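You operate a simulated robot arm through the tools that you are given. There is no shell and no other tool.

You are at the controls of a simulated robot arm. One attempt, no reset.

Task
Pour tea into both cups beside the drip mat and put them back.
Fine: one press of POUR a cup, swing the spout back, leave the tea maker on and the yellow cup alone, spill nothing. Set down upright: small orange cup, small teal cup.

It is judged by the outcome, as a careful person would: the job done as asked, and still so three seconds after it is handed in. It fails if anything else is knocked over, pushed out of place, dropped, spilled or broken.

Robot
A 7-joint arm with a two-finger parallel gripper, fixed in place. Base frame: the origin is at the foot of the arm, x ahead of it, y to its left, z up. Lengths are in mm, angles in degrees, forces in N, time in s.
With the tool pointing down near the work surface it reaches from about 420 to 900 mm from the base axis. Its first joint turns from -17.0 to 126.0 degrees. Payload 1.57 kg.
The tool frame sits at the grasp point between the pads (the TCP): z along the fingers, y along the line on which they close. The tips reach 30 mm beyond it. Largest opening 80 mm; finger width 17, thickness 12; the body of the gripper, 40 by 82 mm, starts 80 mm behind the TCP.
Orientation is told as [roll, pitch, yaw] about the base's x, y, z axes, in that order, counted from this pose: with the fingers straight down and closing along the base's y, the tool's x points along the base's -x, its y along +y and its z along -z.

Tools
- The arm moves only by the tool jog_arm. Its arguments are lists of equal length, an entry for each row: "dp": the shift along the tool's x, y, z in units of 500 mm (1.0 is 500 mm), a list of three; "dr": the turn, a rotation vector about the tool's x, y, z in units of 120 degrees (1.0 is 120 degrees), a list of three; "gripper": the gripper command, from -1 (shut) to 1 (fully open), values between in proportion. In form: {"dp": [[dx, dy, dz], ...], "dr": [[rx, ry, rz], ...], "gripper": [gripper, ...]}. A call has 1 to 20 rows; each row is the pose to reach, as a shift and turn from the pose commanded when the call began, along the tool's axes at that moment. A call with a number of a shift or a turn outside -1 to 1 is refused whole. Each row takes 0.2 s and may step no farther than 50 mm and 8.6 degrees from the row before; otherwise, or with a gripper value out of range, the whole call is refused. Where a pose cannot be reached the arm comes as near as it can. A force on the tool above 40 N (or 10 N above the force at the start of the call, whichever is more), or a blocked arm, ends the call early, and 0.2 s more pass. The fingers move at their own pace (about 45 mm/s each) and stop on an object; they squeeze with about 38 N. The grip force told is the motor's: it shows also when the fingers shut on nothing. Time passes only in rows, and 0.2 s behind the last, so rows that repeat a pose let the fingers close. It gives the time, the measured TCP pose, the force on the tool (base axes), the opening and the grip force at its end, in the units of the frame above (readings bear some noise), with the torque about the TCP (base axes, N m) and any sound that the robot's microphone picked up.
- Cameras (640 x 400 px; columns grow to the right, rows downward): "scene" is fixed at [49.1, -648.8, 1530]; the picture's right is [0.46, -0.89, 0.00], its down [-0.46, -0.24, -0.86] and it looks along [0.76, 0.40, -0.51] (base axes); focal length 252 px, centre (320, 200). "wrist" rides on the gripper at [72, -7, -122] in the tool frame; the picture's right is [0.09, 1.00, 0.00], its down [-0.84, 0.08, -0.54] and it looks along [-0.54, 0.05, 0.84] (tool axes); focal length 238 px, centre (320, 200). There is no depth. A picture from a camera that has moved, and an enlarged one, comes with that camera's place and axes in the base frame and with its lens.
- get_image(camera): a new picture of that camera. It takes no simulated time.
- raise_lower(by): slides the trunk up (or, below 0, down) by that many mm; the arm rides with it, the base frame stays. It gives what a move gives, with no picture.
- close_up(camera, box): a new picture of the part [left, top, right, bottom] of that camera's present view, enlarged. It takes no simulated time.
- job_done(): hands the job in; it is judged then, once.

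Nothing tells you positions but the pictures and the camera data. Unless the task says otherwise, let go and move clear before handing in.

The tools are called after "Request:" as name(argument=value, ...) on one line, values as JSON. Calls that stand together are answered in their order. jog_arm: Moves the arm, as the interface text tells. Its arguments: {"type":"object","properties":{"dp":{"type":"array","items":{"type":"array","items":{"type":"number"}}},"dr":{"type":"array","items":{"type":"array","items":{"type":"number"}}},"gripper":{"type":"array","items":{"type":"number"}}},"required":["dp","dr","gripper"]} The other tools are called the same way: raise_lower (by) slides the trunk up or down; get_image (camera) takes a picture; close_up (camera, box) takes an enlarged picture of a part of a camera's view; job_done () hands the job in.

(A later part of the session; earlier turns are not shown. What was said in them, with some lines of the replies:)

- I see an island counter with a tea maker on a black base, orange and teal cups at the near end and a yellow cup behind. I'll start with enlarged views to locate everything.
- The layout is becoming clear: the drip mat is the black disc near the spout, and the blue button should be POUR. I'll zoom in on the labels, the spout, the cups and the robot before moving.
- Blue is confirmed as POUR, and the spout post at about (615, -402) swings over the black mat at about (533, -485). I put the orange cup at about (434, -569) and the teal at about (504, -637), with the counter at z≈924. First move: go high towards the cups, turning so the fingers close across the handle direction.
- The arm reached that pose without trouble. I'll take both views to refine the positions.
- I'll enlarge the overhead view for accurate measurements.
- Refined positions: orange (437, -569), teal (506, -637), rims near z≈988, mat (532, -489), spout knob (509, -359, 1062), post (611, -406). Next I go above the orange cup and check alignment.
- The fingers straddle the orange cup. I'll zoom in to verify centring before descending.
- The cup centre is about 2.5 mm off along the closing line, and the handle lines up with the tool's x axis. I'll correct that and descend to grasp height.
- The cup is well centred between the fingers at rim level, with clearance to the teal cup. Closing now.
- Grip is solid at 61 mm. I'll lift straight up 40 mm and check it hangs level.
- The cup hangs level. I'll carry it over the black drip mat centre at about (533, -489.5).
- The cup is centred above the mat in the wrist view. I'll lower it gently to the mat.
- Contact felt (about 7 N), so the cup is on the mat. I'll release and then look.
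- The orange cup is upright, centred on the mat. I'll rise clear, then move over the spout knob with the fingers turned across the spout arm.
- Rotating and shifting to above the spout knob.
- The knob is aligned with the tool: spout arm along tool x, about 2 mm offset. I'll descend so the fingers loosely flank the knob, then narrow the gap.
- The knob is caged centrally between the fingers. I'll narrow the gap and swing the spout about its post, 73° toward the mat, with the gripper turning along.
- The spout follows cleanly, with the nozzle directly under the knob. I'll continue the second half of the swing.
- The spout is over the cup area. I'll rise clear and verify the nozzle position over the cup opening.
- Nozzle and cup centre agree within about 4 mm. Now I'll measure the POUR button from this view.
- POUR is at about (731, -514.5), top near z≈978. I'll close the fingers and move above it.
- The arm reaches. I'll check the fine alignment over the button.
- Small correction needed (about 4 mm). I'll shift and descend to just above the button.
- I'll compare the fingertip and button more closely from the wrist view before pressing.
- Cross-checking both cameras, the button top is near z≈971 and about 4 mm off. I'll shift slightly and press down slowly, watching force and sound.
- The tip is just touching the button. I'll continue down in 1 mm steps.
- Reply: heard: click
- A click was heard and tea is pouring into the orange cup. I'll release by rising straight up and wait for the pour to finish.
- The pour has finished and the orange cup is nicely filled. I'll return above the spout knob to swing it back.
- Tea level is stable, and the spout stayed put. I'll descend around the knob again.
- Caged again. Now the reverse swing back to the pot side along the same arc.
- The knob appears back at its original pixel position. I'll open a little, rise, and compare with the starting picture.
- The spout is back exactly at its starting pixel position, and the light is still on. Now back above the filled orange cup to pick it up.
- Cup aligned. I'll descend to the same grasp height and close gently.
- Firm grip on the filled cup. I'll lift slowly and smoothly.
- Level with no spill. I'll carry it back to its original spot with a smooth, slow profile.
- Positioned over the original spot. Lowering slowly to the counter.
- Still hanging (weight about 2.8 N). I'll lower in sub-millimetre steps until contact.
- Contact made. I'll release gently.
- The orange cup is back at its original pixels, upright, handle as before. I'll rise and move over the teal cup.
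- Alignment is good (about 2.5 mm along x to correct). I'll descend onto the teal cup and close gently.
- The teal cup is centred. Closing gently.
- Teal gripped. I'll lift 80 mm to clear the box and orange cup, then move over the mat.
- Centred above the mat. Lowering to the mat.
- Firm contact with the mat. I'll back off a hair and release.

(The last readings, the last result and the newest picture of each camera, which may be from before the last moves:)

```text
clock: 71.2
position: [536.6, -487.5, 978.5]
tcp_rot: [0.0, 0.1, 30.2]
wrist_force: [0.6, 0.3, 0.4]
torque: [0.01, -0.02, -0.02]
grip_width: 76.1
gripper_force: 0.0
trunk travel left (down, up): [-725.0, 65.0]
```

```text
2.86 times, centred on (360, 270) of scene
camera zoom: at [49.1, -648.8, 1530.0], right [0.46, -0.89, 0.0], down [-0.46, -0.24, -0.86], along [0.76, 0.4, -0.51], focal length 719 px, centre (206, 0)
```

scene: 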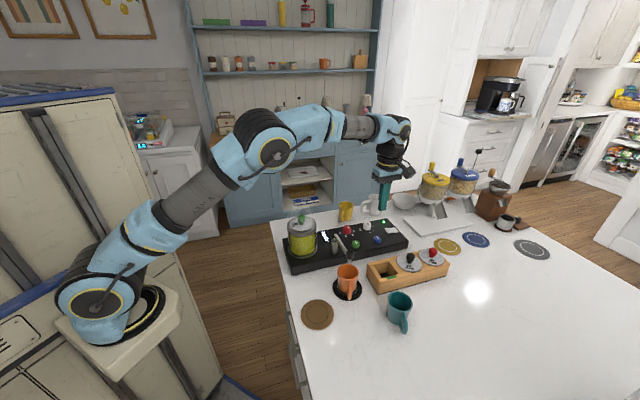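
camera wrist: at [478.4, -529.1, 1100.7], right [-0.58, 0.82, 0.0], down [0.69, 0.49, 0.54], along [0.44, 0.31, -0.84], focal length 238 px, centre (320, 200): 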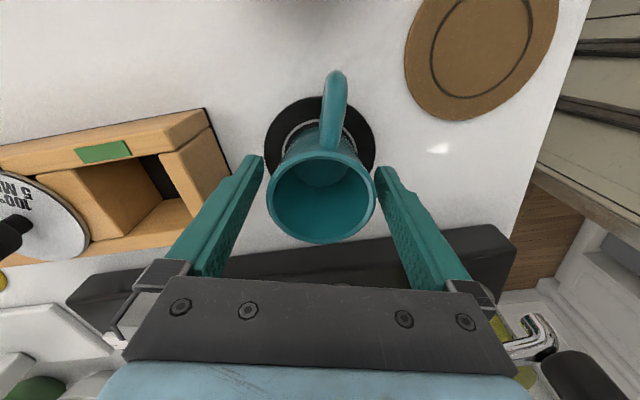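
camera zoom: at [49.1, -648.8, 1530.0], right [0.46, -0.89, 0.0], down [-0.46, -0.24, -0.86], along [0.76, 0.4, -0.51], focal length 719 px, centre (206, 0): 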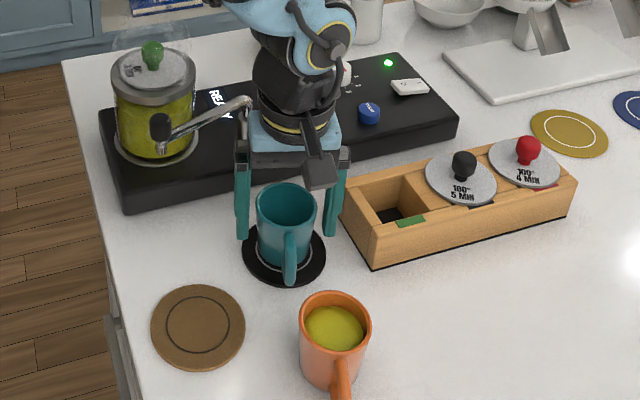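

Teal cup sits centred on the mat, same place as the orange was. I'll rise and return above the spout knob as before.

Request:
jog_arm(dp=[[0, 0, -0.03], [0, 0, -0.08], [0, 0, -0.16], [0, 0, -0.24], [0, 0, -0.32], [0, 0, -0.4], [-0.0117, 0.0358, -0.4], [-0.0235, 0.0715, -0.4], [-0.0352, 0.1073, -0.4], [-0.047, 0.1431, -0.4], [-0.0587, 0.1789, -0.4], [-0.0705, 0.2146, -0.4], [-0.0822, 0.2504, -0.4], [-0.0822, 0.2504, -0.4]], dr=[[0, 0, 0], [0, 0, 0], [0, 0, 0], [0, 0, 0], [0, 0, 0], [0, 0, 0], [0, 0, 0.0655], [0, 0, 0.131], [0, 0, 0.1964], [0, 0, 0.2619], [0, 0, 0.3274], [0, 0, 0.3929], [0, 0, 0.4583], [0, 0, 0.4583]], gripper=[0.9, 0.9, 0.9, 0.9, 0.9, 0.9, 0.5, 0, -0.05, -0.05, -0.05, -0.05, -0.05, -0.05])

Request:
close_up(camera="wrist", box=[240, 80, 440, 240])

Request:
close_up(camera="scene", box=[280, 180, 440, 340])

```text
clock: 74.2
position: [510.2, -357.8, 1178.3]
tcp_rot: [0.0, 0.1, -25.1]
wrist_force: [-0.8, -0.7, -0.4]
torque: [-0.04, 0.03, 0.02]
grip_width: 37.8
gripper_force: 0.1
trunk travel left (down, up): [-725.0, 65.0]
```

```text
2.50 times, centred on (340, 160) of wrist
camera zoom: at [441.0, -332.8, 1300.9], right [0.34, 0.94, 0.0], down [0.79, -0.28, 0.54], along [0.51, -0.18, -0.84], focal length 596 px, centre (270, 300)
```

zoom: 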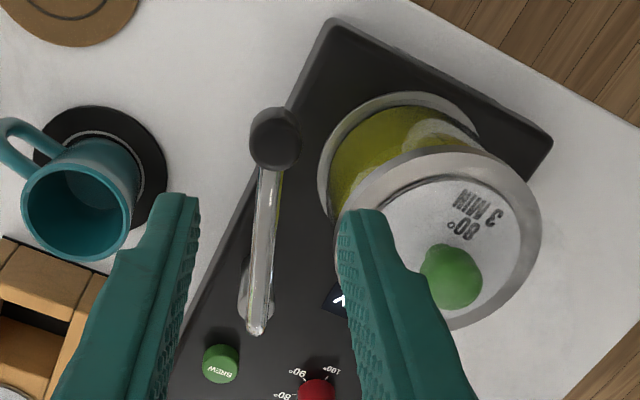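

```text
2.50 times, centred on (360, 260) of scene
camera zoom: at [49.1, -648.8, 1530.0], right [0.46, -0.89, 0.0], down [-0.46, -0.24, -0.86], along [0.76, 0.4, -0.51], focal length 629 px, centre (220, 50)
```

zoom: 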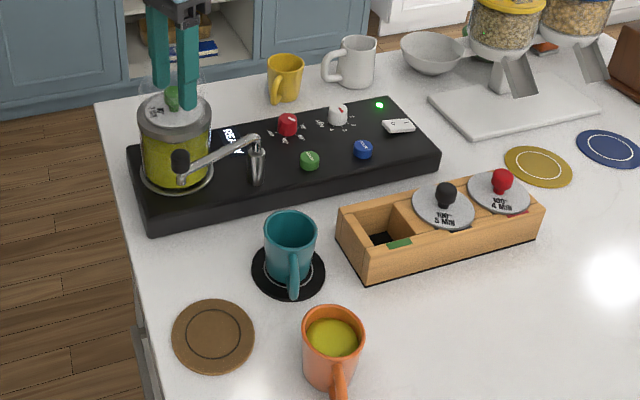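

The view matches the first round. Descending around the knob with the same motion.

Request:
jog_arm(dp=[[0, 0.0044, 0.04], [0, 0.0044, 0.08], [0, 0.0044, 0.12], [0, 0.0044, 0.15], [0, 0.0044, 0.18], [0, 0.0044, 0.2], [0, 0.0044, 0.212], [0, 0.0044, 0.212]], dr=[[0, 0, 0], [0, 0, 0], [0, 0, 0], [0, 0, 0], [0, 0, 0], [0, 0, 0], [0, 0, 0], [0, 0, 0]], gripper=[-0.05, -0.05, -0.05, -0.05, -0.05, -0.05, -0.05, -0.05])

Request:
get_image(camera="wrist")

```text
clock: 76.0
position: [508.9, -355.9, 1074.9]
tcp_rot: [0.0, 0.0, -25.0]
wrist_force: [1.1, -0.2, -0.2]
torque: [0.03, 0.0, 0.01]
grip_width: 38.0
gripper_force: 0.1
trunk travel left (down, up): [-725.0, 65.0]
```

```text
taken
camera wrist: at [441.6, -331.6, 1196.4], right [0.34, 0.94, 0.0], down [0.79, -0.28, 0.54], along [0.51, -0.18, -0.84], focal length 238 px, centre (320, 200)
```

wrist: 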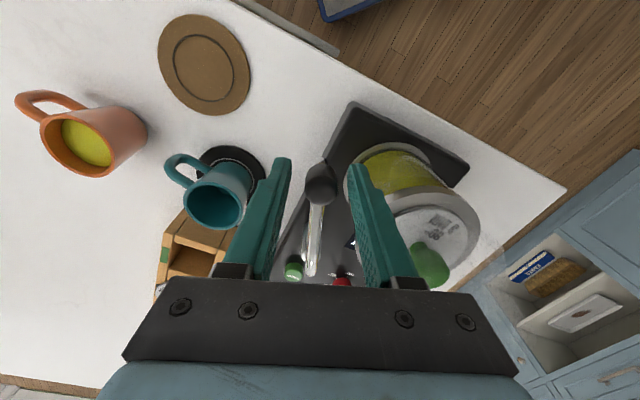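

Caged the same way. Swinging the spout over the teal cup.

Request:
jog_arm(dp=[[0, 0, 0], [0, 0, 0], [-0.00125, -0.02353, 0], [-0.00499, -0.04679, 0], [-0.01117, -0.06952, 0], [-0.01972, -0.09147, 0], [-0.03055, -0.11239, 0], [-0.04354, -0.13205, 0], [-0.05854, -0.15022, 0], [-0.07538, -0.16669, 0], [-0.09387, -0.18129, 0], [-0.11381, -0.19385, 0], [-0.13496, -0.20423, 0], [-0.15709, -0.2123, 0], [-0.15709, -0.2123, 0]], dr=[[0, 0, 0], [0, 0, 0], [0, 0, -0.0507], [0, 0, -0.1014], [0, 0, -0.1521], [0, 0, -0.2028], [0, 0, -0.2535], [0, 0, -0.3042], [0, 0, -0.3549], [0, 0, -0.4056], [0, 0, -0.4563], [0, 0, -0.507], [0, 0, -0.5576], [0, 0, -0.6083], [0, 0, -0.6083]], gripper=[-0.35, -0.35, -0.35, -0.35, -0.35, -0.35, -0.35, -0.35, -0.35, -0.35, -0.35, -0.35, -0.35, -0.35, -0.35])

Request:
jog_arm(dp=[[0, 0, 0], [0, 0, -0.02], [0, 0, -0.06], [0, 0, -0.12], [0, 0, -0.18], [0, 0, -0.24], [0, 0, -0.24]], dr=[[0, 0, 0], [0, 0, 0], [0, 0, 0], [0, 0, 0], [0, 0, 0], [0, 0, 0], [0, 0, 0]], gripper=[-0.2, -0.2, -0.2, -0.2, -0.2, -0.2, -0.2])

Request:
close_up(camera="wrist", box=[230, 60, 430, 220])

Request:
close_up(camera="scene", box=[300, 200, 400, 300])

```text
clock: 79.2
position: [536.8, -483.0, 1075.0]
tcp_rot: [0.1, -0.1, 48.1]
wrist_force: [-0.5, -0.1, 0.3]
torque: [-0.02, 0.01, 0.0]
grip_width: 26.0
gripper_force: 0.1
trunk travel left (down, up): [-725.0, 65.0]
```

```text
clock: 80.8
position: [536.2, -486.6, 1188.2]
tcp_rot: [0.0, 0.0, 48.0]
wrist_force: [0.8, 0.3, 0.1]
torque: [-0.04, -0.03, -0.02]
grip_width: 31.8
gripper_force: 0.1
trunk travel left (down, up): [-725.0, 65.0]
```

```text
2.50 times, centred on (330, 140) of wrist
camera zoom: at [494.1, -544.1, 1309.9], right [-0.8, 0.6, 0.0], down [0.5, 0.67, 0.54], along [0.32, 0.43, -0.84], focal length 596 px, centre (295, 350)
```

zoom: 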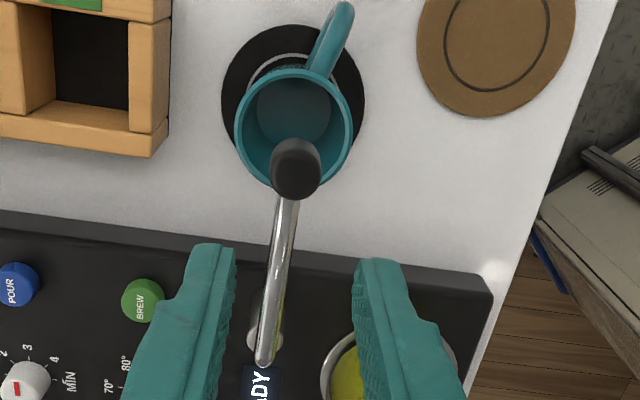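

```text
4.00 times, centred on (350, 250) of scene
camera zoom: at [49.1, -648.8, 1530.0], right [0.46, -0.89, 0.0], down [-0.46, -0.24, -0.86], along [0.76, 0.4, -0.51], focal length 1006 px, centre (200, 0)
```

zoom: 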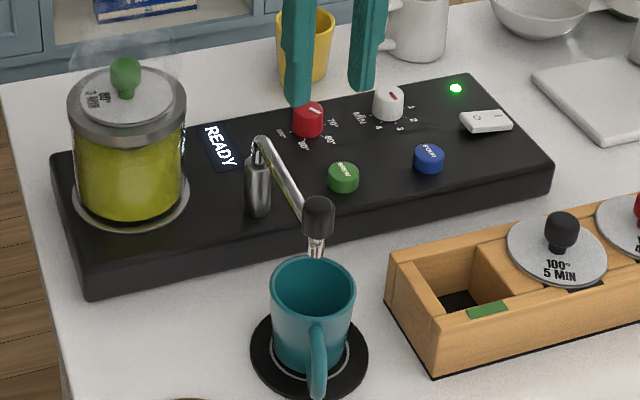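

The nozzle is over the teal cup centre as before. Moving to POUR with closed fingers, same coordinates as the first press.

Request:
jog_arm(dp=[[-0.0286, -0.0416, 0.01], [-0.0572, -0.0833, 0.02], [-0.0857, -0.1249, 0.04], [-0.1143, -0.1665, 0.06], [-0.1429, -0.2081, 0.08], [-0.1715, -0.2498, 0.1], [-0.2, -0.2914, 0.12], [-0.2286, -0.333, 0.14], [-0.2286, -0.333, 0.2], [-0.2286, -0.333, 0.26], [-0.2286, -0.333, 0.3], [-0.2286, -0.333, 0.33], [-0.2286, -0.333, 0.345], [-0.2286, -0.333, 0.345]], dr=[[0, 0, 0], [0, 0, 0], [0, 0, 0], [0, 0, 0], [0, 0, 0], [0, 0, 0], [0, 0, 0], [0, 0, 0], [0, 0, 0], [0, 0, 0], [0, 0, 0], [0, 0, 0], [0, 0, 0], [0, 0, 0]], gripper=[-1, -1, -1, -1, -1, -1, -1, -1, -1, -1, -1, -1, -1, -1])

Request:
close_up(camera="scene", box=[360, 215, 410, 250])

Request:
close_up(camera="scene", box=[290, 200, 420, 300])

```text
clock: 83.8
position: [737.6, -511.0, 1020.0]
tcp_rot: [0.0, 0.1, 48.1]
wrist_force: [0.4, -0.7, 0.8]
torque: [-0.01, 0.0, -0.01]
grip_width: 0.0
gripper_force: 21.1
trunk travel left (down, up): [-725.0, 65.0]
```

```text
11.43 times, centred on (385, 232) of scene
camera zoom: at [49.1, -648.8, 1530.0], right [0.46, -0.89, 0.0], down [-0.46, -0.24, -0.86], along [0.76, 0.4, -0.51], focal length 2875 px, centre (-423, -171)
```

zoom: 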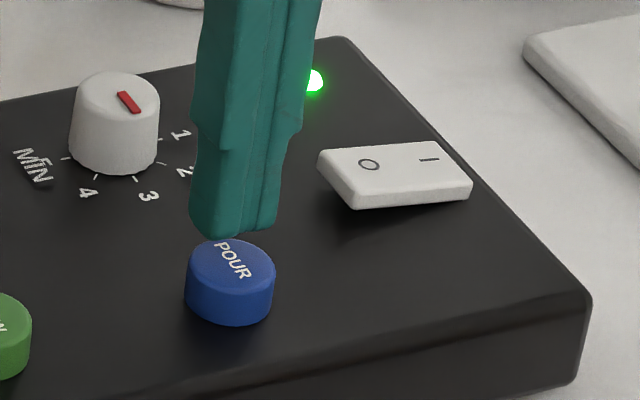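

```text
4.00 times, centred on (355, 250) of scene
camera zoom: at [49.1, -648.8, 1530.0], right [0.46, -0.89, 0.0], down [-0.46, -0.24, -0.86], along [0.76, 0.4, -0.51], focal length 1006 px, centre (180, 0)
```

zoom: 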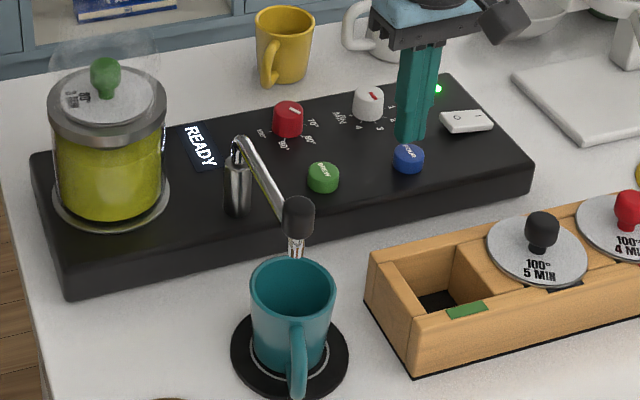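

Aligned above POUR with READY showing and the nozzle over the teal cup. One slow press.

Request:
jog_arm(dp=[[0, 0, 0.01], [0, 0, 0.02], [0, 0, 0.028], [0, 0, 0.034], [0, 0, 0.038], [0, 0, 0.042], [0, 0, 0.044], [0, 0, 0.046], [0, 0, 0.048], [0, 0, 0.05]], dr=[[0, 0, 0], [0, 0, 0], [0, 0, 0], [0, 0, 0], [0, 0, 0], [0, 0, 0], [0, 0, 0], [0, 0, 0], [0, 0, 0], [0, 0, 0]], gripper=[-1, -1, -1, -1, -1, -1, -1, -1, -1, -1])

Request:
close_up(camera="scene", box=[290, 200, 420, 300])

```text
clock: 86.0
position: [736.1, -513.6, 996.6]
tcp_rot: [0.0, 0.0, 48.0]
wrist_force: [-1.6, -0.1, 3.1]
torque: [0.04, 0.04, 0.01]
grip_width: 0.0
gripper_force: 21.3
trunk travel left (down, up): [-725.0, 65.0]
heard: click
```

```text
4.00 times, centred on (355, 250) of scene
camera zoom: at [49.1, -648.8, 1530.0], right [0.46, -0.89, 0.0], down [-0.46, -0.24, -0.86], along [0.76, 0.4, -0.51], focal length 1006 px, centre (180, 0)
```

zoom: 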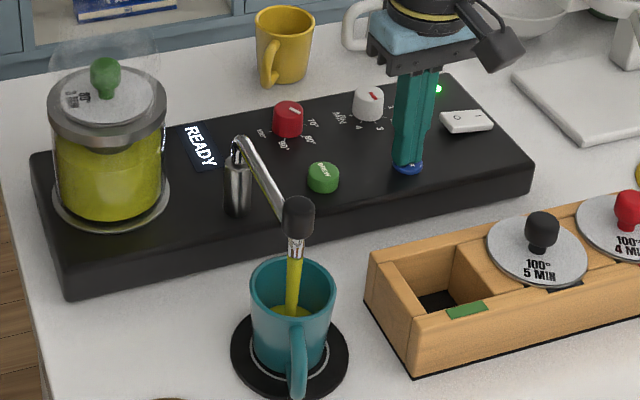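

Click heard, and tea is flowing into the teal cup. I'll rise straight off the button and let it finish.

Request:
jog_arm(dp=[[0, 0, -0.03], [0, 0, -0.08], [0, 0, -0.14], [0, 0, -0.2], [0, 0, -0.26], [0, 0, -0.32], [0, 0, -0.36], [0, 0, -0.36], [0, 0, -0.36], [0, 0, -0.36]], dr=[[0, 0, 0], [0, 0, 0], [0, 0, 0], [0, 0, 0], [0, 0, 0], [0, 0, 0], [0, 0, 0], [0, 0, 0], [0, 0, 0], [0, 0, 0]], gripper=[-1, -1, -1, -1, -1, -1, -1, -1, -1, -1])

Request:
close_up(camera="scene", box=[290, 200, 420, 300])

```text
clock: 88.2
position: [738.8, -513.2, 1173.7]
tcp_rot: [0.0, 0.0, 48.2]
wrist_force: [-0.6, -0.5, 0.1]
torque: [-0.01, 0.02, 0.0]
grip_width: 0.0
gripper_force: 21.2
trunk travel left (down, up): [-725.0, 65.0]
```

```text
4.00 times, centred on (355, 250) of scene
camera zoom: at [49.1, -648.8, 1530.0], right [0.46, -0.89, 0.0], down [-0.46, -0.24, -0.86], along [0.76, 0.4, -0.51], focal length 1006 px, centre (180, 0)
```

zoom: 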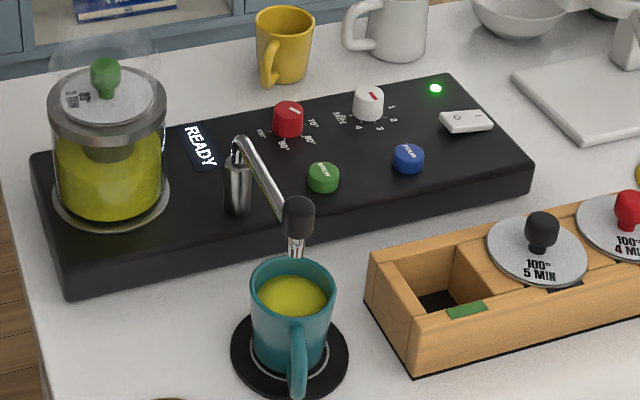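

The teal cup is filled and the stream has stopped. I'll return above the spout knob to swing it back.

Request:
jog_arm(dp=[[0.0286, 0.0416, -0.0044], [0.0572, 0.0833, -0.0088], [0.0857, 0.1249, -0.0131], [0.1143, 0.1665, -0.0175], [0.1429, 0.2081, -0.0219], [0.1715, 0.2498, -0.0263], [0.2, 0.2914, -0.0306], [0.2286, 0.333, -0.035], [0.2286, 0.333, -0.035]], dr=[[0, 0, 0], [0, 0, 0], [0, 0, 0], [0, 0, 0], [0, 0, 0], [0, 0, 0], [0, 0, 0], [0, 0, 0], [0, 0, 0]], gripper=[-0.05, -0.05, -0.05, -0.05, -0.05, -0.05, -0.05, -0.05, -0.05])

Request:
close_up(camera="wrist", box=[230, 60, 430, 220])

```text
clock: 90.2
position: [538.8, -486.3, 1192.8]
tcp_rot: [0.1, -0.1, 48.0]
wrist_force: [0.5, 0.1, -0.3]
torque: [0.0, 0.03, 0.01]
grip_width: 38.0
gripper_force: 0.1
trunk travel left (down, up): [-725.0, 65.0]
```

```text
2.50 times, centred on (330, 140) of wrist
camera zoom: at [496.0, -543.4, 1315.0], right [-0.8, 0.6, 0.0], down [0.5, 0.67, 0.54], along [0.32, 0.43, -0.84], focal length 596 px, centre (295, 350)
```

zoom: 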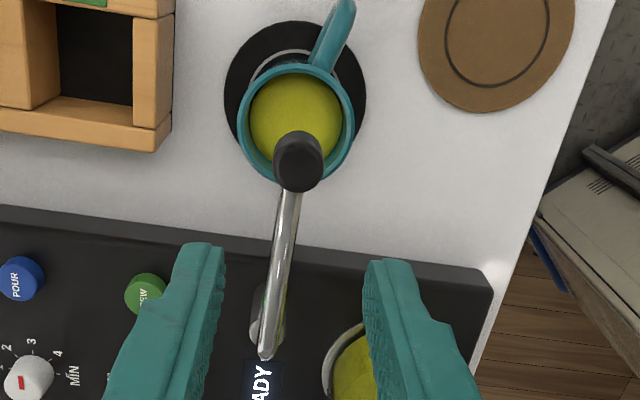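

The spout is centred between the fingers. Descending and narrowing again.

Request:
jog_arm(dp=[[0, 0, 0.05], [0, 0, 0.1], [0, 0, 0.15], [0, 0, 0.19], [0, 0, 0.22], [0, 0, 0.24], [0, 0, 0.24], [0, 0, 0.24]], dr=[[0, 0, 0], [0, 0, 0], [0, 0, 0], [0, 0, 0], [0, 0, 0], [0, 0, 0], [0, 0, 0], [0, 0, 0]], gripper=[-0.05, -0.05, -0.05, -0.05, -0.05, -0.05, -0.35, -0.35])

Request:
get_image(camera="wrist")

```text
clock: 92.0
position: [538.3, -486.2, 1072.0]
tcp_rot: [0.1, 0.0, 48.0]
wrist_force: [-0.4, 0.3, -0.3]
torque: [-0.02, 0.02, 0.0]
grip_width: 26.0
gripper_force: 0.0
trunk travel left (down, up): [-725.0, 65.0]
```

```text
taken
camera wrist: at [495.3, -542.5, 1194.1], right [-0.8, 0.6, 0.0], down [0.5, 0.67, 0.54], along [0.32, 0.43, -0.84], focal length 238 px, centre (320, 200)
```

wrist: 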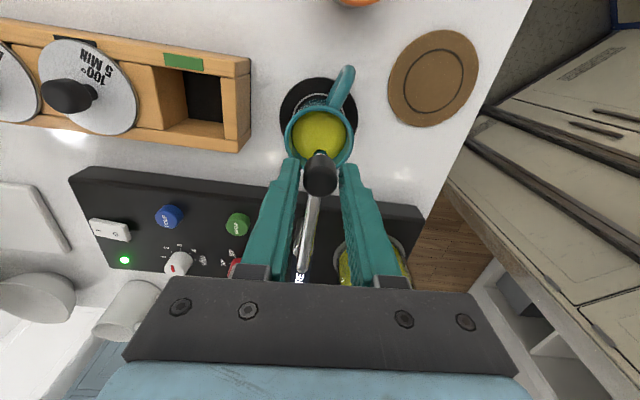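

Caged. Swinging the spout back to its rest position beside the pot.

Request:
jog_arm(dp=[[-0.00125, 0.02353, 0], [-0.00499, 0.04679, 0], [-0.01117, 0.06952, 0], [-0.01972, 0.09147, 0], [-0.03055, 0.11239, 0], [-0.04354, 0.13205, 0], [-0.05854, 0.15022, 0], [-0.07538, 0.16669, 0], [-0.09387, 0.18129, 0], [-0.11381, 0.19385, 0], [-0.13496, 0.20423, 0], [-0.15709, 0.2123, 0], [-0.15709, 0.2123, 0]], dr=[[0, 0, 0.0507], [0, 0, 0.1014], [0, 0, 0.1521], [0, 0, 0.2028], [0, 0, 0.2535], [0, 0, 0.3042], [0, 0, 0.3549], [0, 0, 0.4056], [0, 0, 0.4563], [0, 0, 0.507], [0, 0, 0.5576], [0, 0, 0.6083], [0, 0, 0.6083]], gripper=[-0.35, -0.35, -0.35, -0.35, -0.35, -0.35, -0.35, -0.35, -0.35, -0.35, -0.35, -0.35, -0.35])

Request:
jog_arm(dp=[[0, 0, 0], [0, 0, -0.03], [0, 0, -0.08], [0, 0, -0.14], [0, 0, -0.2], [0, 0, -0.24], [0, 0, -0.24]], dr=[[0, 0, 0], [0, 0, 0], [0, 0, 0], [0, 0, 0], [0, 0, 0], [0, 0, 0], [0, 0, 0]], gripper=[-0.2, -0.2, -0.2, -0.2, -0.2, -0.2, -0.2])

Request:
close_up(camera="scene", box=[270, 180, 430, 280])

Request:
get_image(camera="wrist")

```text
clock: 94.8
position: [511.4, -356.4, 1072.6]
tcp_rot: [0.0, 0.0, -25.0]
wrist_force: [-0.2, 0.5, -0.2]
torque: [0.02, -0.03, 0.01]
grip_width: 26.0
gripper_force: 0.1
trunk travel left (down, up): [-725.0, 65.0]
```

```text
clock: 96.4
position: [510.6, -357.8, 1194.5]
tcp_rot: [0.1, -0.1, -24.9]
wrist_force: [0.0, 0.5, -0.5]
torque: [0.02, -0.01, 0.03]
grip_width: 31.9
gripper_force: 0.0
trunk travel left (down, up): [-725.0, 65.0]
```

```text
4.00 times, centred on (350, 230) of scene
camera zoom: at [49.1, -648.8, 1530.0], right [0.46, -0.89, 0.0], down [-0.46, -0.24, -0.86], along [0.76, 0.4, -0.51], focal length 1006 px, centre (200, 80)
```

zoom: 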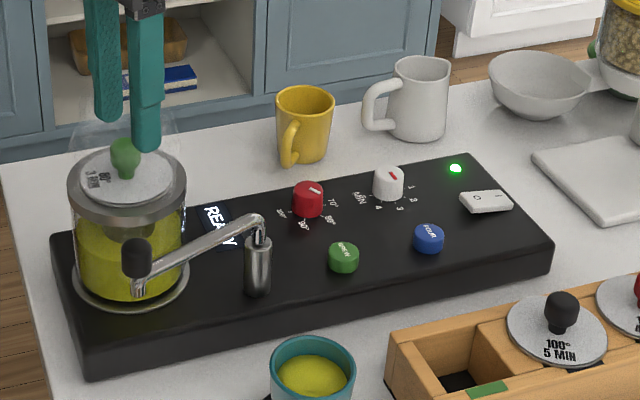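

```text
taken
camera wrist: at [443.4, -332.2, 1316.3], right [0.34, 0.94, 0.0], down [0.79, -0.28, 0.54], along [0.51, -0.18, -0.84], focal length 238 px, centre (320, 200)
```

wrist: 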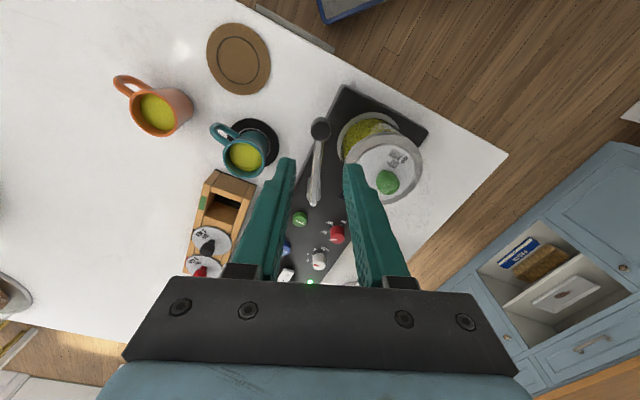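

The spout is back at its original place (knob at the same pixel) and the light is still on. Now I'll move back above the filled teal cup.

Request:
jog_arm(dp=[[-0.0226, -0.0308, 0], [-0.0451, -0.0615, 0], [-0.0677, -0.0923, 0], [-0.0903, -0.1231, 0], [-0.1129, -0.1539, 0], [-0.1354, -0.1846, 0], [-0.158, -0.2154, 0], [-0.158, -0.2154, 0.06], [-0.158, -0.2154, 0.12], [-0.158, -0.2154, 0.18], [-0.158, -0.2154, 0.22], [-0.158, -0.2154, 0.22]], dr=[[0, 0, -0.0655], [0, 0, -0.131], [0, 0, -0.1964], [0, 0, -0.2619], [0, 0, -0.3274], [0, 0, -0.3929], [0, 0, -0.4583], [0, 0, -0.4583], [0, 0, -0.4583], [0, 0, -0.4583], [0, 0, -0.4583], [0, 0, -0.4583]], gripper=[0, 0.5, 0.9, 0.9, 0.9, 0.9, 0.9, 0.9, 0.9, 0.9, 0.9, 0.9])

Request:
get_image(camera="wrist")

```text
clock: 99.0
position: [536.7, -490.3, 1081.7]
tcp_rot: [-0.1, -0.1, 30.1]
wrist_force: [-0.5, -1.2, -0.4]
torque: [0.01, -0.01, 0.02]
grip_width: 76.3
gripper_force: 0.0
trunk travel left (down, up): [-725.0, 65.0]
```

```text
taken
camera wrist: at [478.2, -530.1, 1204.4], right [-0.58, 0.82, 0.0], down [0.69, 0.49, 0.54], along [0.44, 0.31, -0.84], focal length 238 px, centre (320, 200)
```

wrist: 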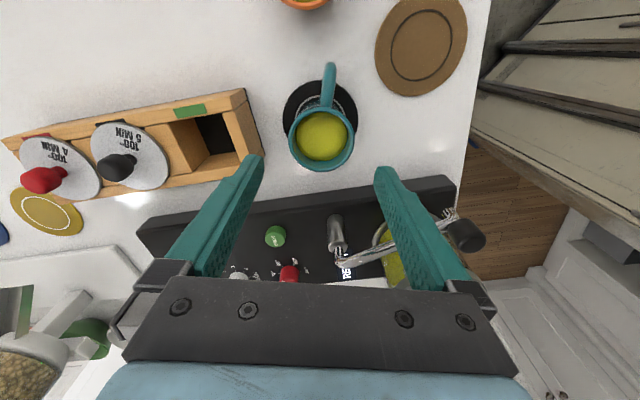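

Aligned over the teal cup. Descending and gripping gently.

Request:
jog_arm(dp=[[0, 0, 0.04], [0, 0, 0.08], [0, 0, 0.12], [0, 0, 0.15], [0, 0, 0.175], [0, 0, 0.195], [0, 0, 0.208], [0, 0, 0.208], [0, 0, 0.208], [0, 0, 0.208], [0, 0, 0.208], [0, 0, 0.208], [0, 0, 0.208]], dr=[[0, 0, 0], [0, 0, 0], [0, 0, 0], [0, 0, 0], [0, 0, 0], [0, 0, 0], [0, 0, 0], [0, 0, 0], [0, 0, 0], [0, 0, 0], [0, 0, 0], [0, 0, 0], [0, 0, 0]], gripper=[0.9, 0.9, 0.9, 0.9, 0.9, 0.9, 0.9, 0.65, 0.58, 0.54, -1, -1, -1])

Request:
get_image(camera="wrist")

```text
clock: 101.8
position: [537.0, -488.1, 980.3]
tcp_rot: [0.0, 0.0, 30.1]
wrist_force: [-0.2, 1.8, -0.1]
torque: [0.06, -0.01, 0.02]
grip_width: 60.8
gripper_force: 38.1
trunk travel left (down, up): [-725.0, 65.0]
```

```text
taken
camera wrist: at [478.5, -529.0, 1102.3], right [-0.58, 0.82, 0.0], down [0.69, 0.49, 0.54], along [0.44, 0.31, -0.84], focal length 238 px, centre (320, 200)
```

wrist: 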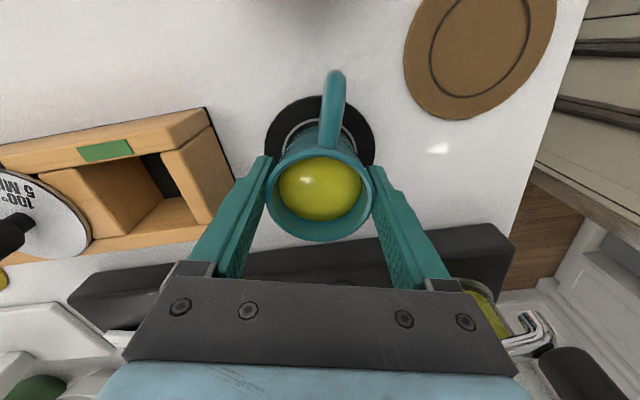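

Firm grip. I'll lift slowly and smoothly by 75 mm, clear of the box.

Request:
jog_arm(dp=[[0, 0, -0.0003], [0, 0, -0.0024], [0, 0, -0.0074], [0, 0, -0.0156], [0, 0, -0.0272], [0, 0, -0.0416], [0, 0, -0.058], [0, 0, -0.0755], [0, 0, -0.093], [0, 0, -0.1094], [0, 0, -0.1238], [0, 0, -0.1354], [0, 0, -0.1436], [0, 0, -0.1486], [0, 0, -0.1507], [0, 0, -0.151], [0, 0, -0.151]], dr=[[0, 0, 0], [0, 0, 0], [0, 0, 0], [0, 0, 0], [0, 0, 0], [0, 0, 0], [0, 0, 0], [0, 0, 0], [0, 0, 0], [0, 0, 0], [0, 0, 0], [0, 0, 0], [0, 0, 0], [0, 0, 0], [0, 0, 0], [0, 0, 0], [0, 0, 0]], gripper=[-1, -1, -1, -1, -1, -1, -1, -1, -1, -1, -1, -1, -1, -1, -1, -1, -1])

Request:
close_up(camera="scene", box=[280, 200, 440, 340])

```text
clock: 105.4
position: [537.3, -487.8, 1054.3]
tcp_rot: [0.0, 0.0, 30.1]
wrist_force: [-0.5, -1.1, -2.6]
torque: [-0.01, 0.02, -0.03]
grip_width: 61.0
gripper_force: 37.5
trunk travel left (down, up): [-725.0, 65.0]
```

```text
2.86 times, centred on (360, 270) of scene
camera zoom: at [49.1, -648.8, 1530.0], right [0.46, -0.89, 0.0], down [-0.46, -0.24, -0.86], along [0.76, 0.4, -0.51], focal length 719 px, centre (206, 0)
```

zoom: 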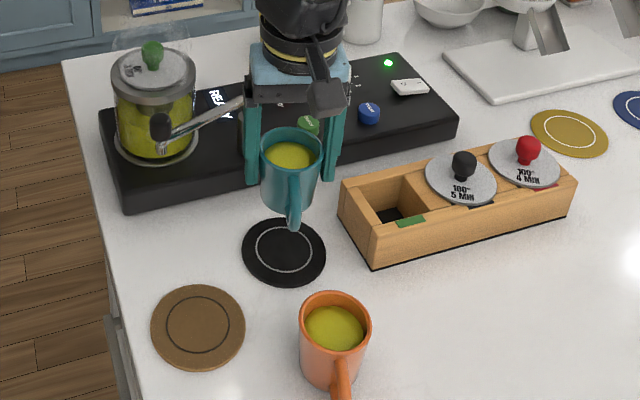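

Level, no spill. Carrying the teal cup back to its original spot slowly.

Request:
jog_arm(dp=[[0.0003, -0.0004, 0], [0.0023, -0.0027, 0], [0.007, -0.0083, 0], [0.0151, -0.018, 0], [0.0266, -0.0318, 0], [0.0414, -0.0494, 0], [0.0589, -0.0702, 0], [0.0783, -0.0933, 0], [0.0987, -0.1176, 0], [0.1191, -0.1419, 0], [0.1385, -0.165, 0], [0.156, -0.1858, 0], [0.1708, -0.2034, 0], [0.1823, -0.2172, 0], [0.1904, -0.2269, 0], [0.1951, -0.2325, 0], [0.1971, -0.2348, 0], [0.1974, -0.2352, 0], [0.1974, -0.2352, 0]], dr=[[0, 0, 0], [0, 0, 0], [0, 0, 0], [0, 0, 0], [0, 0, 0], [0, 0, 0], [0, 0, 0], [0, 0, 0], [0, 0, 0], [0, 0, 0], [0, 0, 0], [0, 0, 0], [0, 0, 0], [0, 0, 0], [0, 0, 0], [0, 0, 0], [0, 0, 0], [0, 0, 0], [0, 0, 0]], gripper=[-1, -1, -1, -1, -1, -1, -1, -1, -1, -1, -1, -1, -1, -1, -1, -1, -1, -1, -1])

Request:
get_image(camera="wrist")

Request:
close_up(camera="scene", box=[320, 240, 440, 350])

```text
clock: 109.4
position: [509.3, -639.7, 1054.2]
tcp_rot: [0.0, -0.1, 30.1]
wrist_force: [-1.1, -0.4, -2.8]
torque: [0.02, -0.03, -0.04]
grip_width: 61.0
gripper_force: 38.0
trunk travel left (down, up): [-725.0, 65.0]
```

```text
taken
camera wrist: at [451.8, -680.6, 1176.5], right [-0.58, 0.82, 0.0], down [0.69, 0.49, 0.54], along [0.44, 0.31, -0.84], focal length 238 px, centre (320, 200)
```

wrist: 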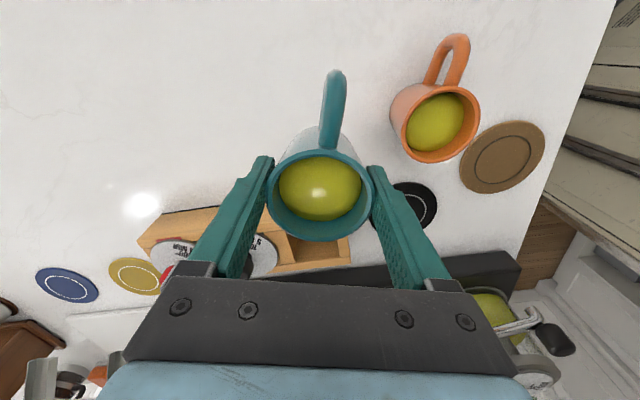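

```text
3.64 times, centred on (380, 295) of scene
camera zoom: at [49.1, -648.8, 1530.0], right [0.46, -0.89, 0.0], down [-0.46, -0.24, -0.86], along [0.76, 0.4, -0.51], focal length 915 px, centre (102, -146)
```

zoom: 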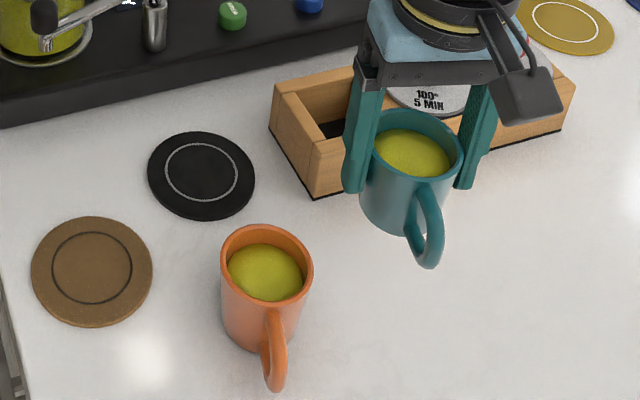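

Over its spot. Lowering slowly.

Request:
jog_arm(dp=[[0, 0, 0.0003], [0, 0, 0.0025], [0, 0, 0.0077], [0, 0, 0.0163], [0, 0, 0.0283], [0, 0, 0.0432], [0, 0, 0.0603], [0, 0, 0.0785], [0, 0, 0.0967], [0, 0, 0.1138], [0, 0, 0.1287], [0, 0, 0.1407], [0, 0, 0.1493], [0, 0, 0.1545], [0, 0, 0.1565], [0, 0, 0.157], [0, 0, 0.157]], dr=[[0, 0, 0], [0, 0, 0], [0, 0, 0], [0, 0, 0], [0, 0, 0], [0, 0, 0], [0, 0, 0], [0, 0, 0], [0, 0, 0], [0, 0, 0], [0, 0, 0], [0, 0, 0], [0, 0, 0], [0, 0, 0], [0, 0, 0], [0, 0, 0], [0, 0, 0]], gripper=[-1, -1, -1, -1, -1, -1, -1, -1, -1, -1, -1, -1, -1, -1, -1, -1, -1])

Request:
jog_arm(dp=[[0, 0, 0.001], [0, 0, 0.002], [0, 0, 0.002]], dr=[[0, 0, 0], [0, 0, 0], [0, 0, 0]], gripper=[-1, -1, -1])

```text
clock: 113.0
position: [510.0, -638.5, 977.2]
tcp_rot: [-0.1, 0.0, 30.1]
wrist_force: [0.0, -0.6, -2.3]
torque: [0.03, 0.0, -0.01]
grip_width: 60.9
gripper_force: 38.3
trunk travel left (down, up): [-725.0, 65.0]
```

```text
clock: 113.8
position: [511.6, -636.6, 976.7]
tcp_rot: [0.0, 0.0, 29.9]
wrist_force: [1.1, -0.1, -2.5]
torque: [-0.04, -0.04, 0.0]
grip_width: 61.1
gripper_force: 38.5
trunk travel left (down, up): [-725.0, 65.0]
```

Still hanging. Continuing in half-millimetre steps.

Request:
jog_arm(dp=[[0, 0, 0.001], [0, 0, 0.002], [0, 0, 0.002]], dr=[[0, 0, 0], [0, 0, 0], [0, 0, 0]], gripper=[-1, -1, -1])

```text
clock: 114.6
position: [510.0, -638.0, 975.3]
tcp_rot: [0.1, 0.0, 30.1]
wrist_force: [-0.5, 2.3, 2.6]
torque: [0.03, -0.05, -0.02]
grip_width: 60.9
gripper_force: 37.8
trunk travel left (down, up): [-725.0, 65.0]
```

Contact felt. Releasing gently.

Request:
jog_arm(dp=[[0, 0, 0], [0, 0, 0], [0, 0, 0], [0, 0, 0], [0, 0, 0], [0, 0, 0]], dr=[[0, 0, 0], [0, 0, 0], [0, 0, 0], [0, 0, 0], [0, 0, 0], [0, 0, 0]], gripper=[0.54, 0.58, 0.65, 0.8, 0.9, 0.9])

Request:
get_image(camera="wrist")

Request:
close_up(camera="scene", box=[320, 240, 440, 350])

```text
clock: 116.0
position: [510.6, -639.1, 975.8]
tcp_rot: [0.0, 0.0, 30.1]
wrist_force: [0.8, 0.3, 0.1]
torque: [0.0, 0.03, -0.01]
grip_width: 75.8
gripper_force: 0.1
trunk travel left (down, up): [-725.0, 65.0]
```

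```text
taken
camera wrist: at [451.9, -679.4, 1096.9], right [-0.58, 0.82, 0.0], down [0.69, 0.49, 0.54], along [0.44, 0.31, -0.84], focal length 238 px, centre (320, 200)
```

wrist: 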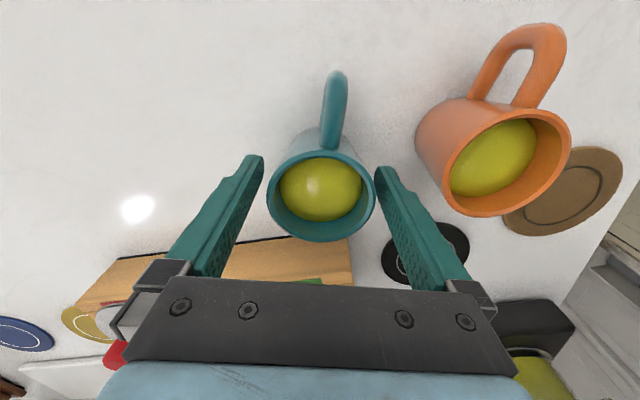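

```text
3.64 times, centred on (380, 295) of scene
camera zoom: at [49.1, -648.8, 1530.0], right [0.46, -0.89, 0.0], down [-0.46, -0.24, -0.86], along [0.76, 0.4, -0.51], focal length 915 px, centre (102, -146)
```

zoom: 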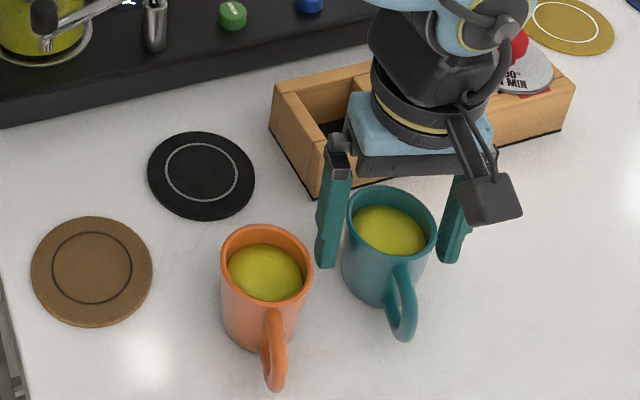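

The teal cup is back within about 2 mm of its original spot, upright. I'll rise clear and do a final check.

Request:
jog_arm(dp=[[0, 0, -0.02], [0, 0, -0.06], [0, 0, -0.12], [0, 0, -0.2], [0, 0, -0.28], [0, 0, -0.36], [0, 0, -0.44], [0, 0, -0.5], [0, 0.08, -0.55], [0, 0.16, -0.6], [0, 0.24, -0.65], [0, 0.32, -0.68], [0, 0.4, -0.7], [0, 0.48, -0.7], [0, 0.48, -0.7]], dr=[[0, 0, 0], [0, 0, 0], [0, 0, 0], [0, 0, 0], [0, 0, 0], [0, 0, 0], [0, 0, 0], [0, 0, 0], [0, 0, 0], [0, 0, 0], [0, 0, 0], [0, 0, 0], [0, 0, 0], [0, 0, 0], [0, 0, 0]], gripper=[0.9, 0.9, 0.9, 0.9, 0.9, 0.9, 0.9, 0.9, 0.9, 0.9, 0.9, 0.9, 0.9, 0.9, 0.9])

Request:
get_image(camera="scene")

Request:
close_up(camera="scene", box=[270, 180, 430, 280])

Request:
close_up(camera="scene", box=[290, 250, 450, 350])

Request:
get_image(camera="wrist")

```text
clock: 119.2
position: [391.9, -432.9, 1327.1]
tcp_rot: [0.0, 0.0, 30.1]
wrist_force: [-0.5, -0.4, 0.1]
torque: [0.01, 0.02, -0.02]
grip_width: 76.1
gripper_force: 0.1
trunk travel left (down, up): [-725.0, 65.0]
```

```text
taken
```

scene: 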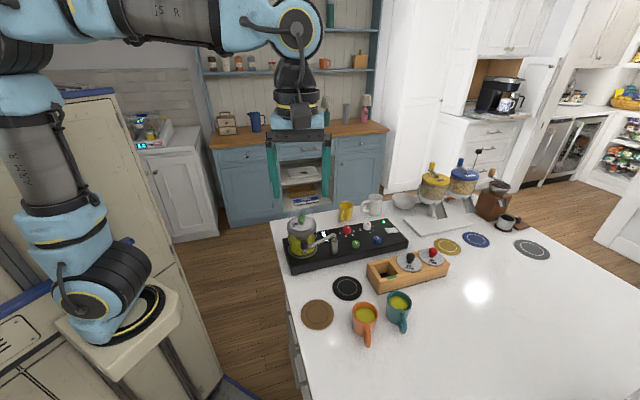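

```text
4.00 times, centred on (350, 230) of scene
camera zoom: at [49.1, -648.8, 1530.0], right [0.46, -0.89, 0.0], down [-0.46, -0.24, -0.86], along [0.76, 0.4, -0.51], focal length 1006 px, centre (200, 80)
```

zoom: 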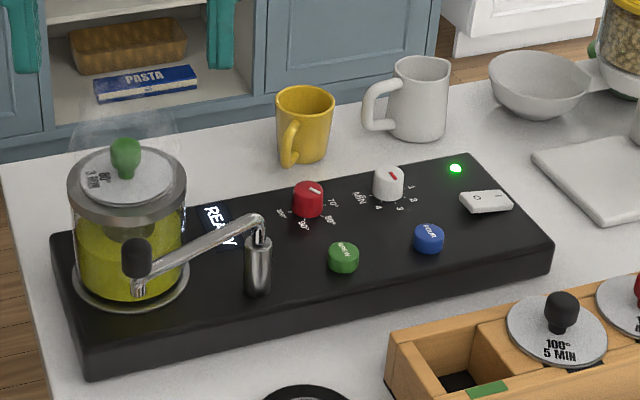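

```text
4.00 times, centred on (370, 300) of scene
camera zoom: at [49.1, -648.8, 1530.0], right [0.46, -0.89, 0.0], down [-0.46, -0.24, -0.86], along [0.76, 0.4, -0.51], focal length 1006 px, centre (120, -200)
```

zoom: 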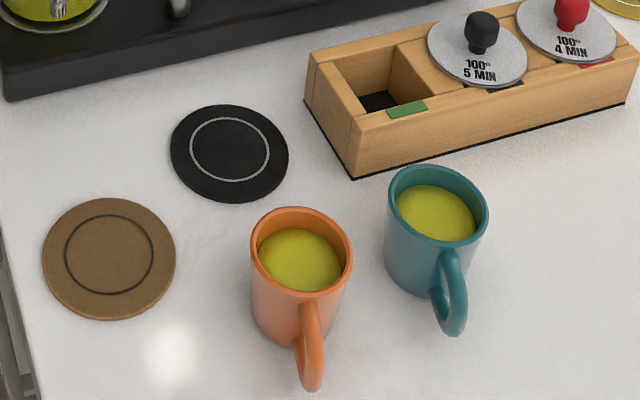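

```text
taken
camera wrist: at [333.2, -474.0, 1447.4], right [-0.58, 0.82, 0.0], down [0.69, 0.49, 0.54], along [0.44, 0.31, -0.84], focal length 238 px, centre (320, 200)
```

wrist: 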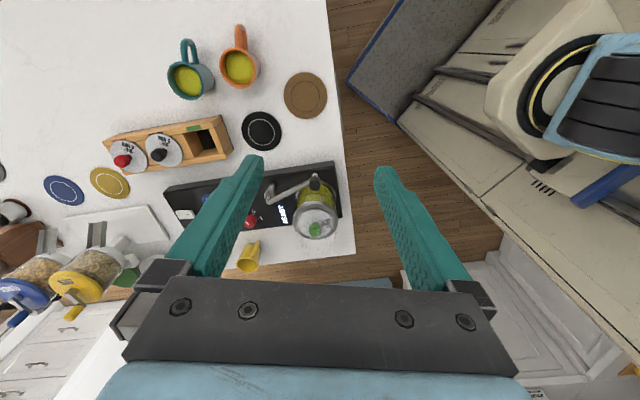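

Both cups are filled, upright and back in their original places. The mat and counter show no spills, the spout is at rest, the tea maker is on, the yellow cup is untouched, and the arm is clear. Handing in.

Request:
job_done()

```text
The job is handed in.
```

Both cups now hold tea and are back beside the drip mat, upright with their handles facing the way they did at the start. I pressed POUR once for each cup.

- **Cups:** the orange cup is where it started. The teal cup is about 2 mm from its starting spot.
- **Spout:** it is swung back to its starting position beside the pot.
- **Tea maker:** it is still on, with the green light lit and READY showing.
- **Everything else:** the final pictures show no spills, and the yellow cup was not touched.

The arm let go and moved clear before I handed the job in. No result has been shown to me yet.
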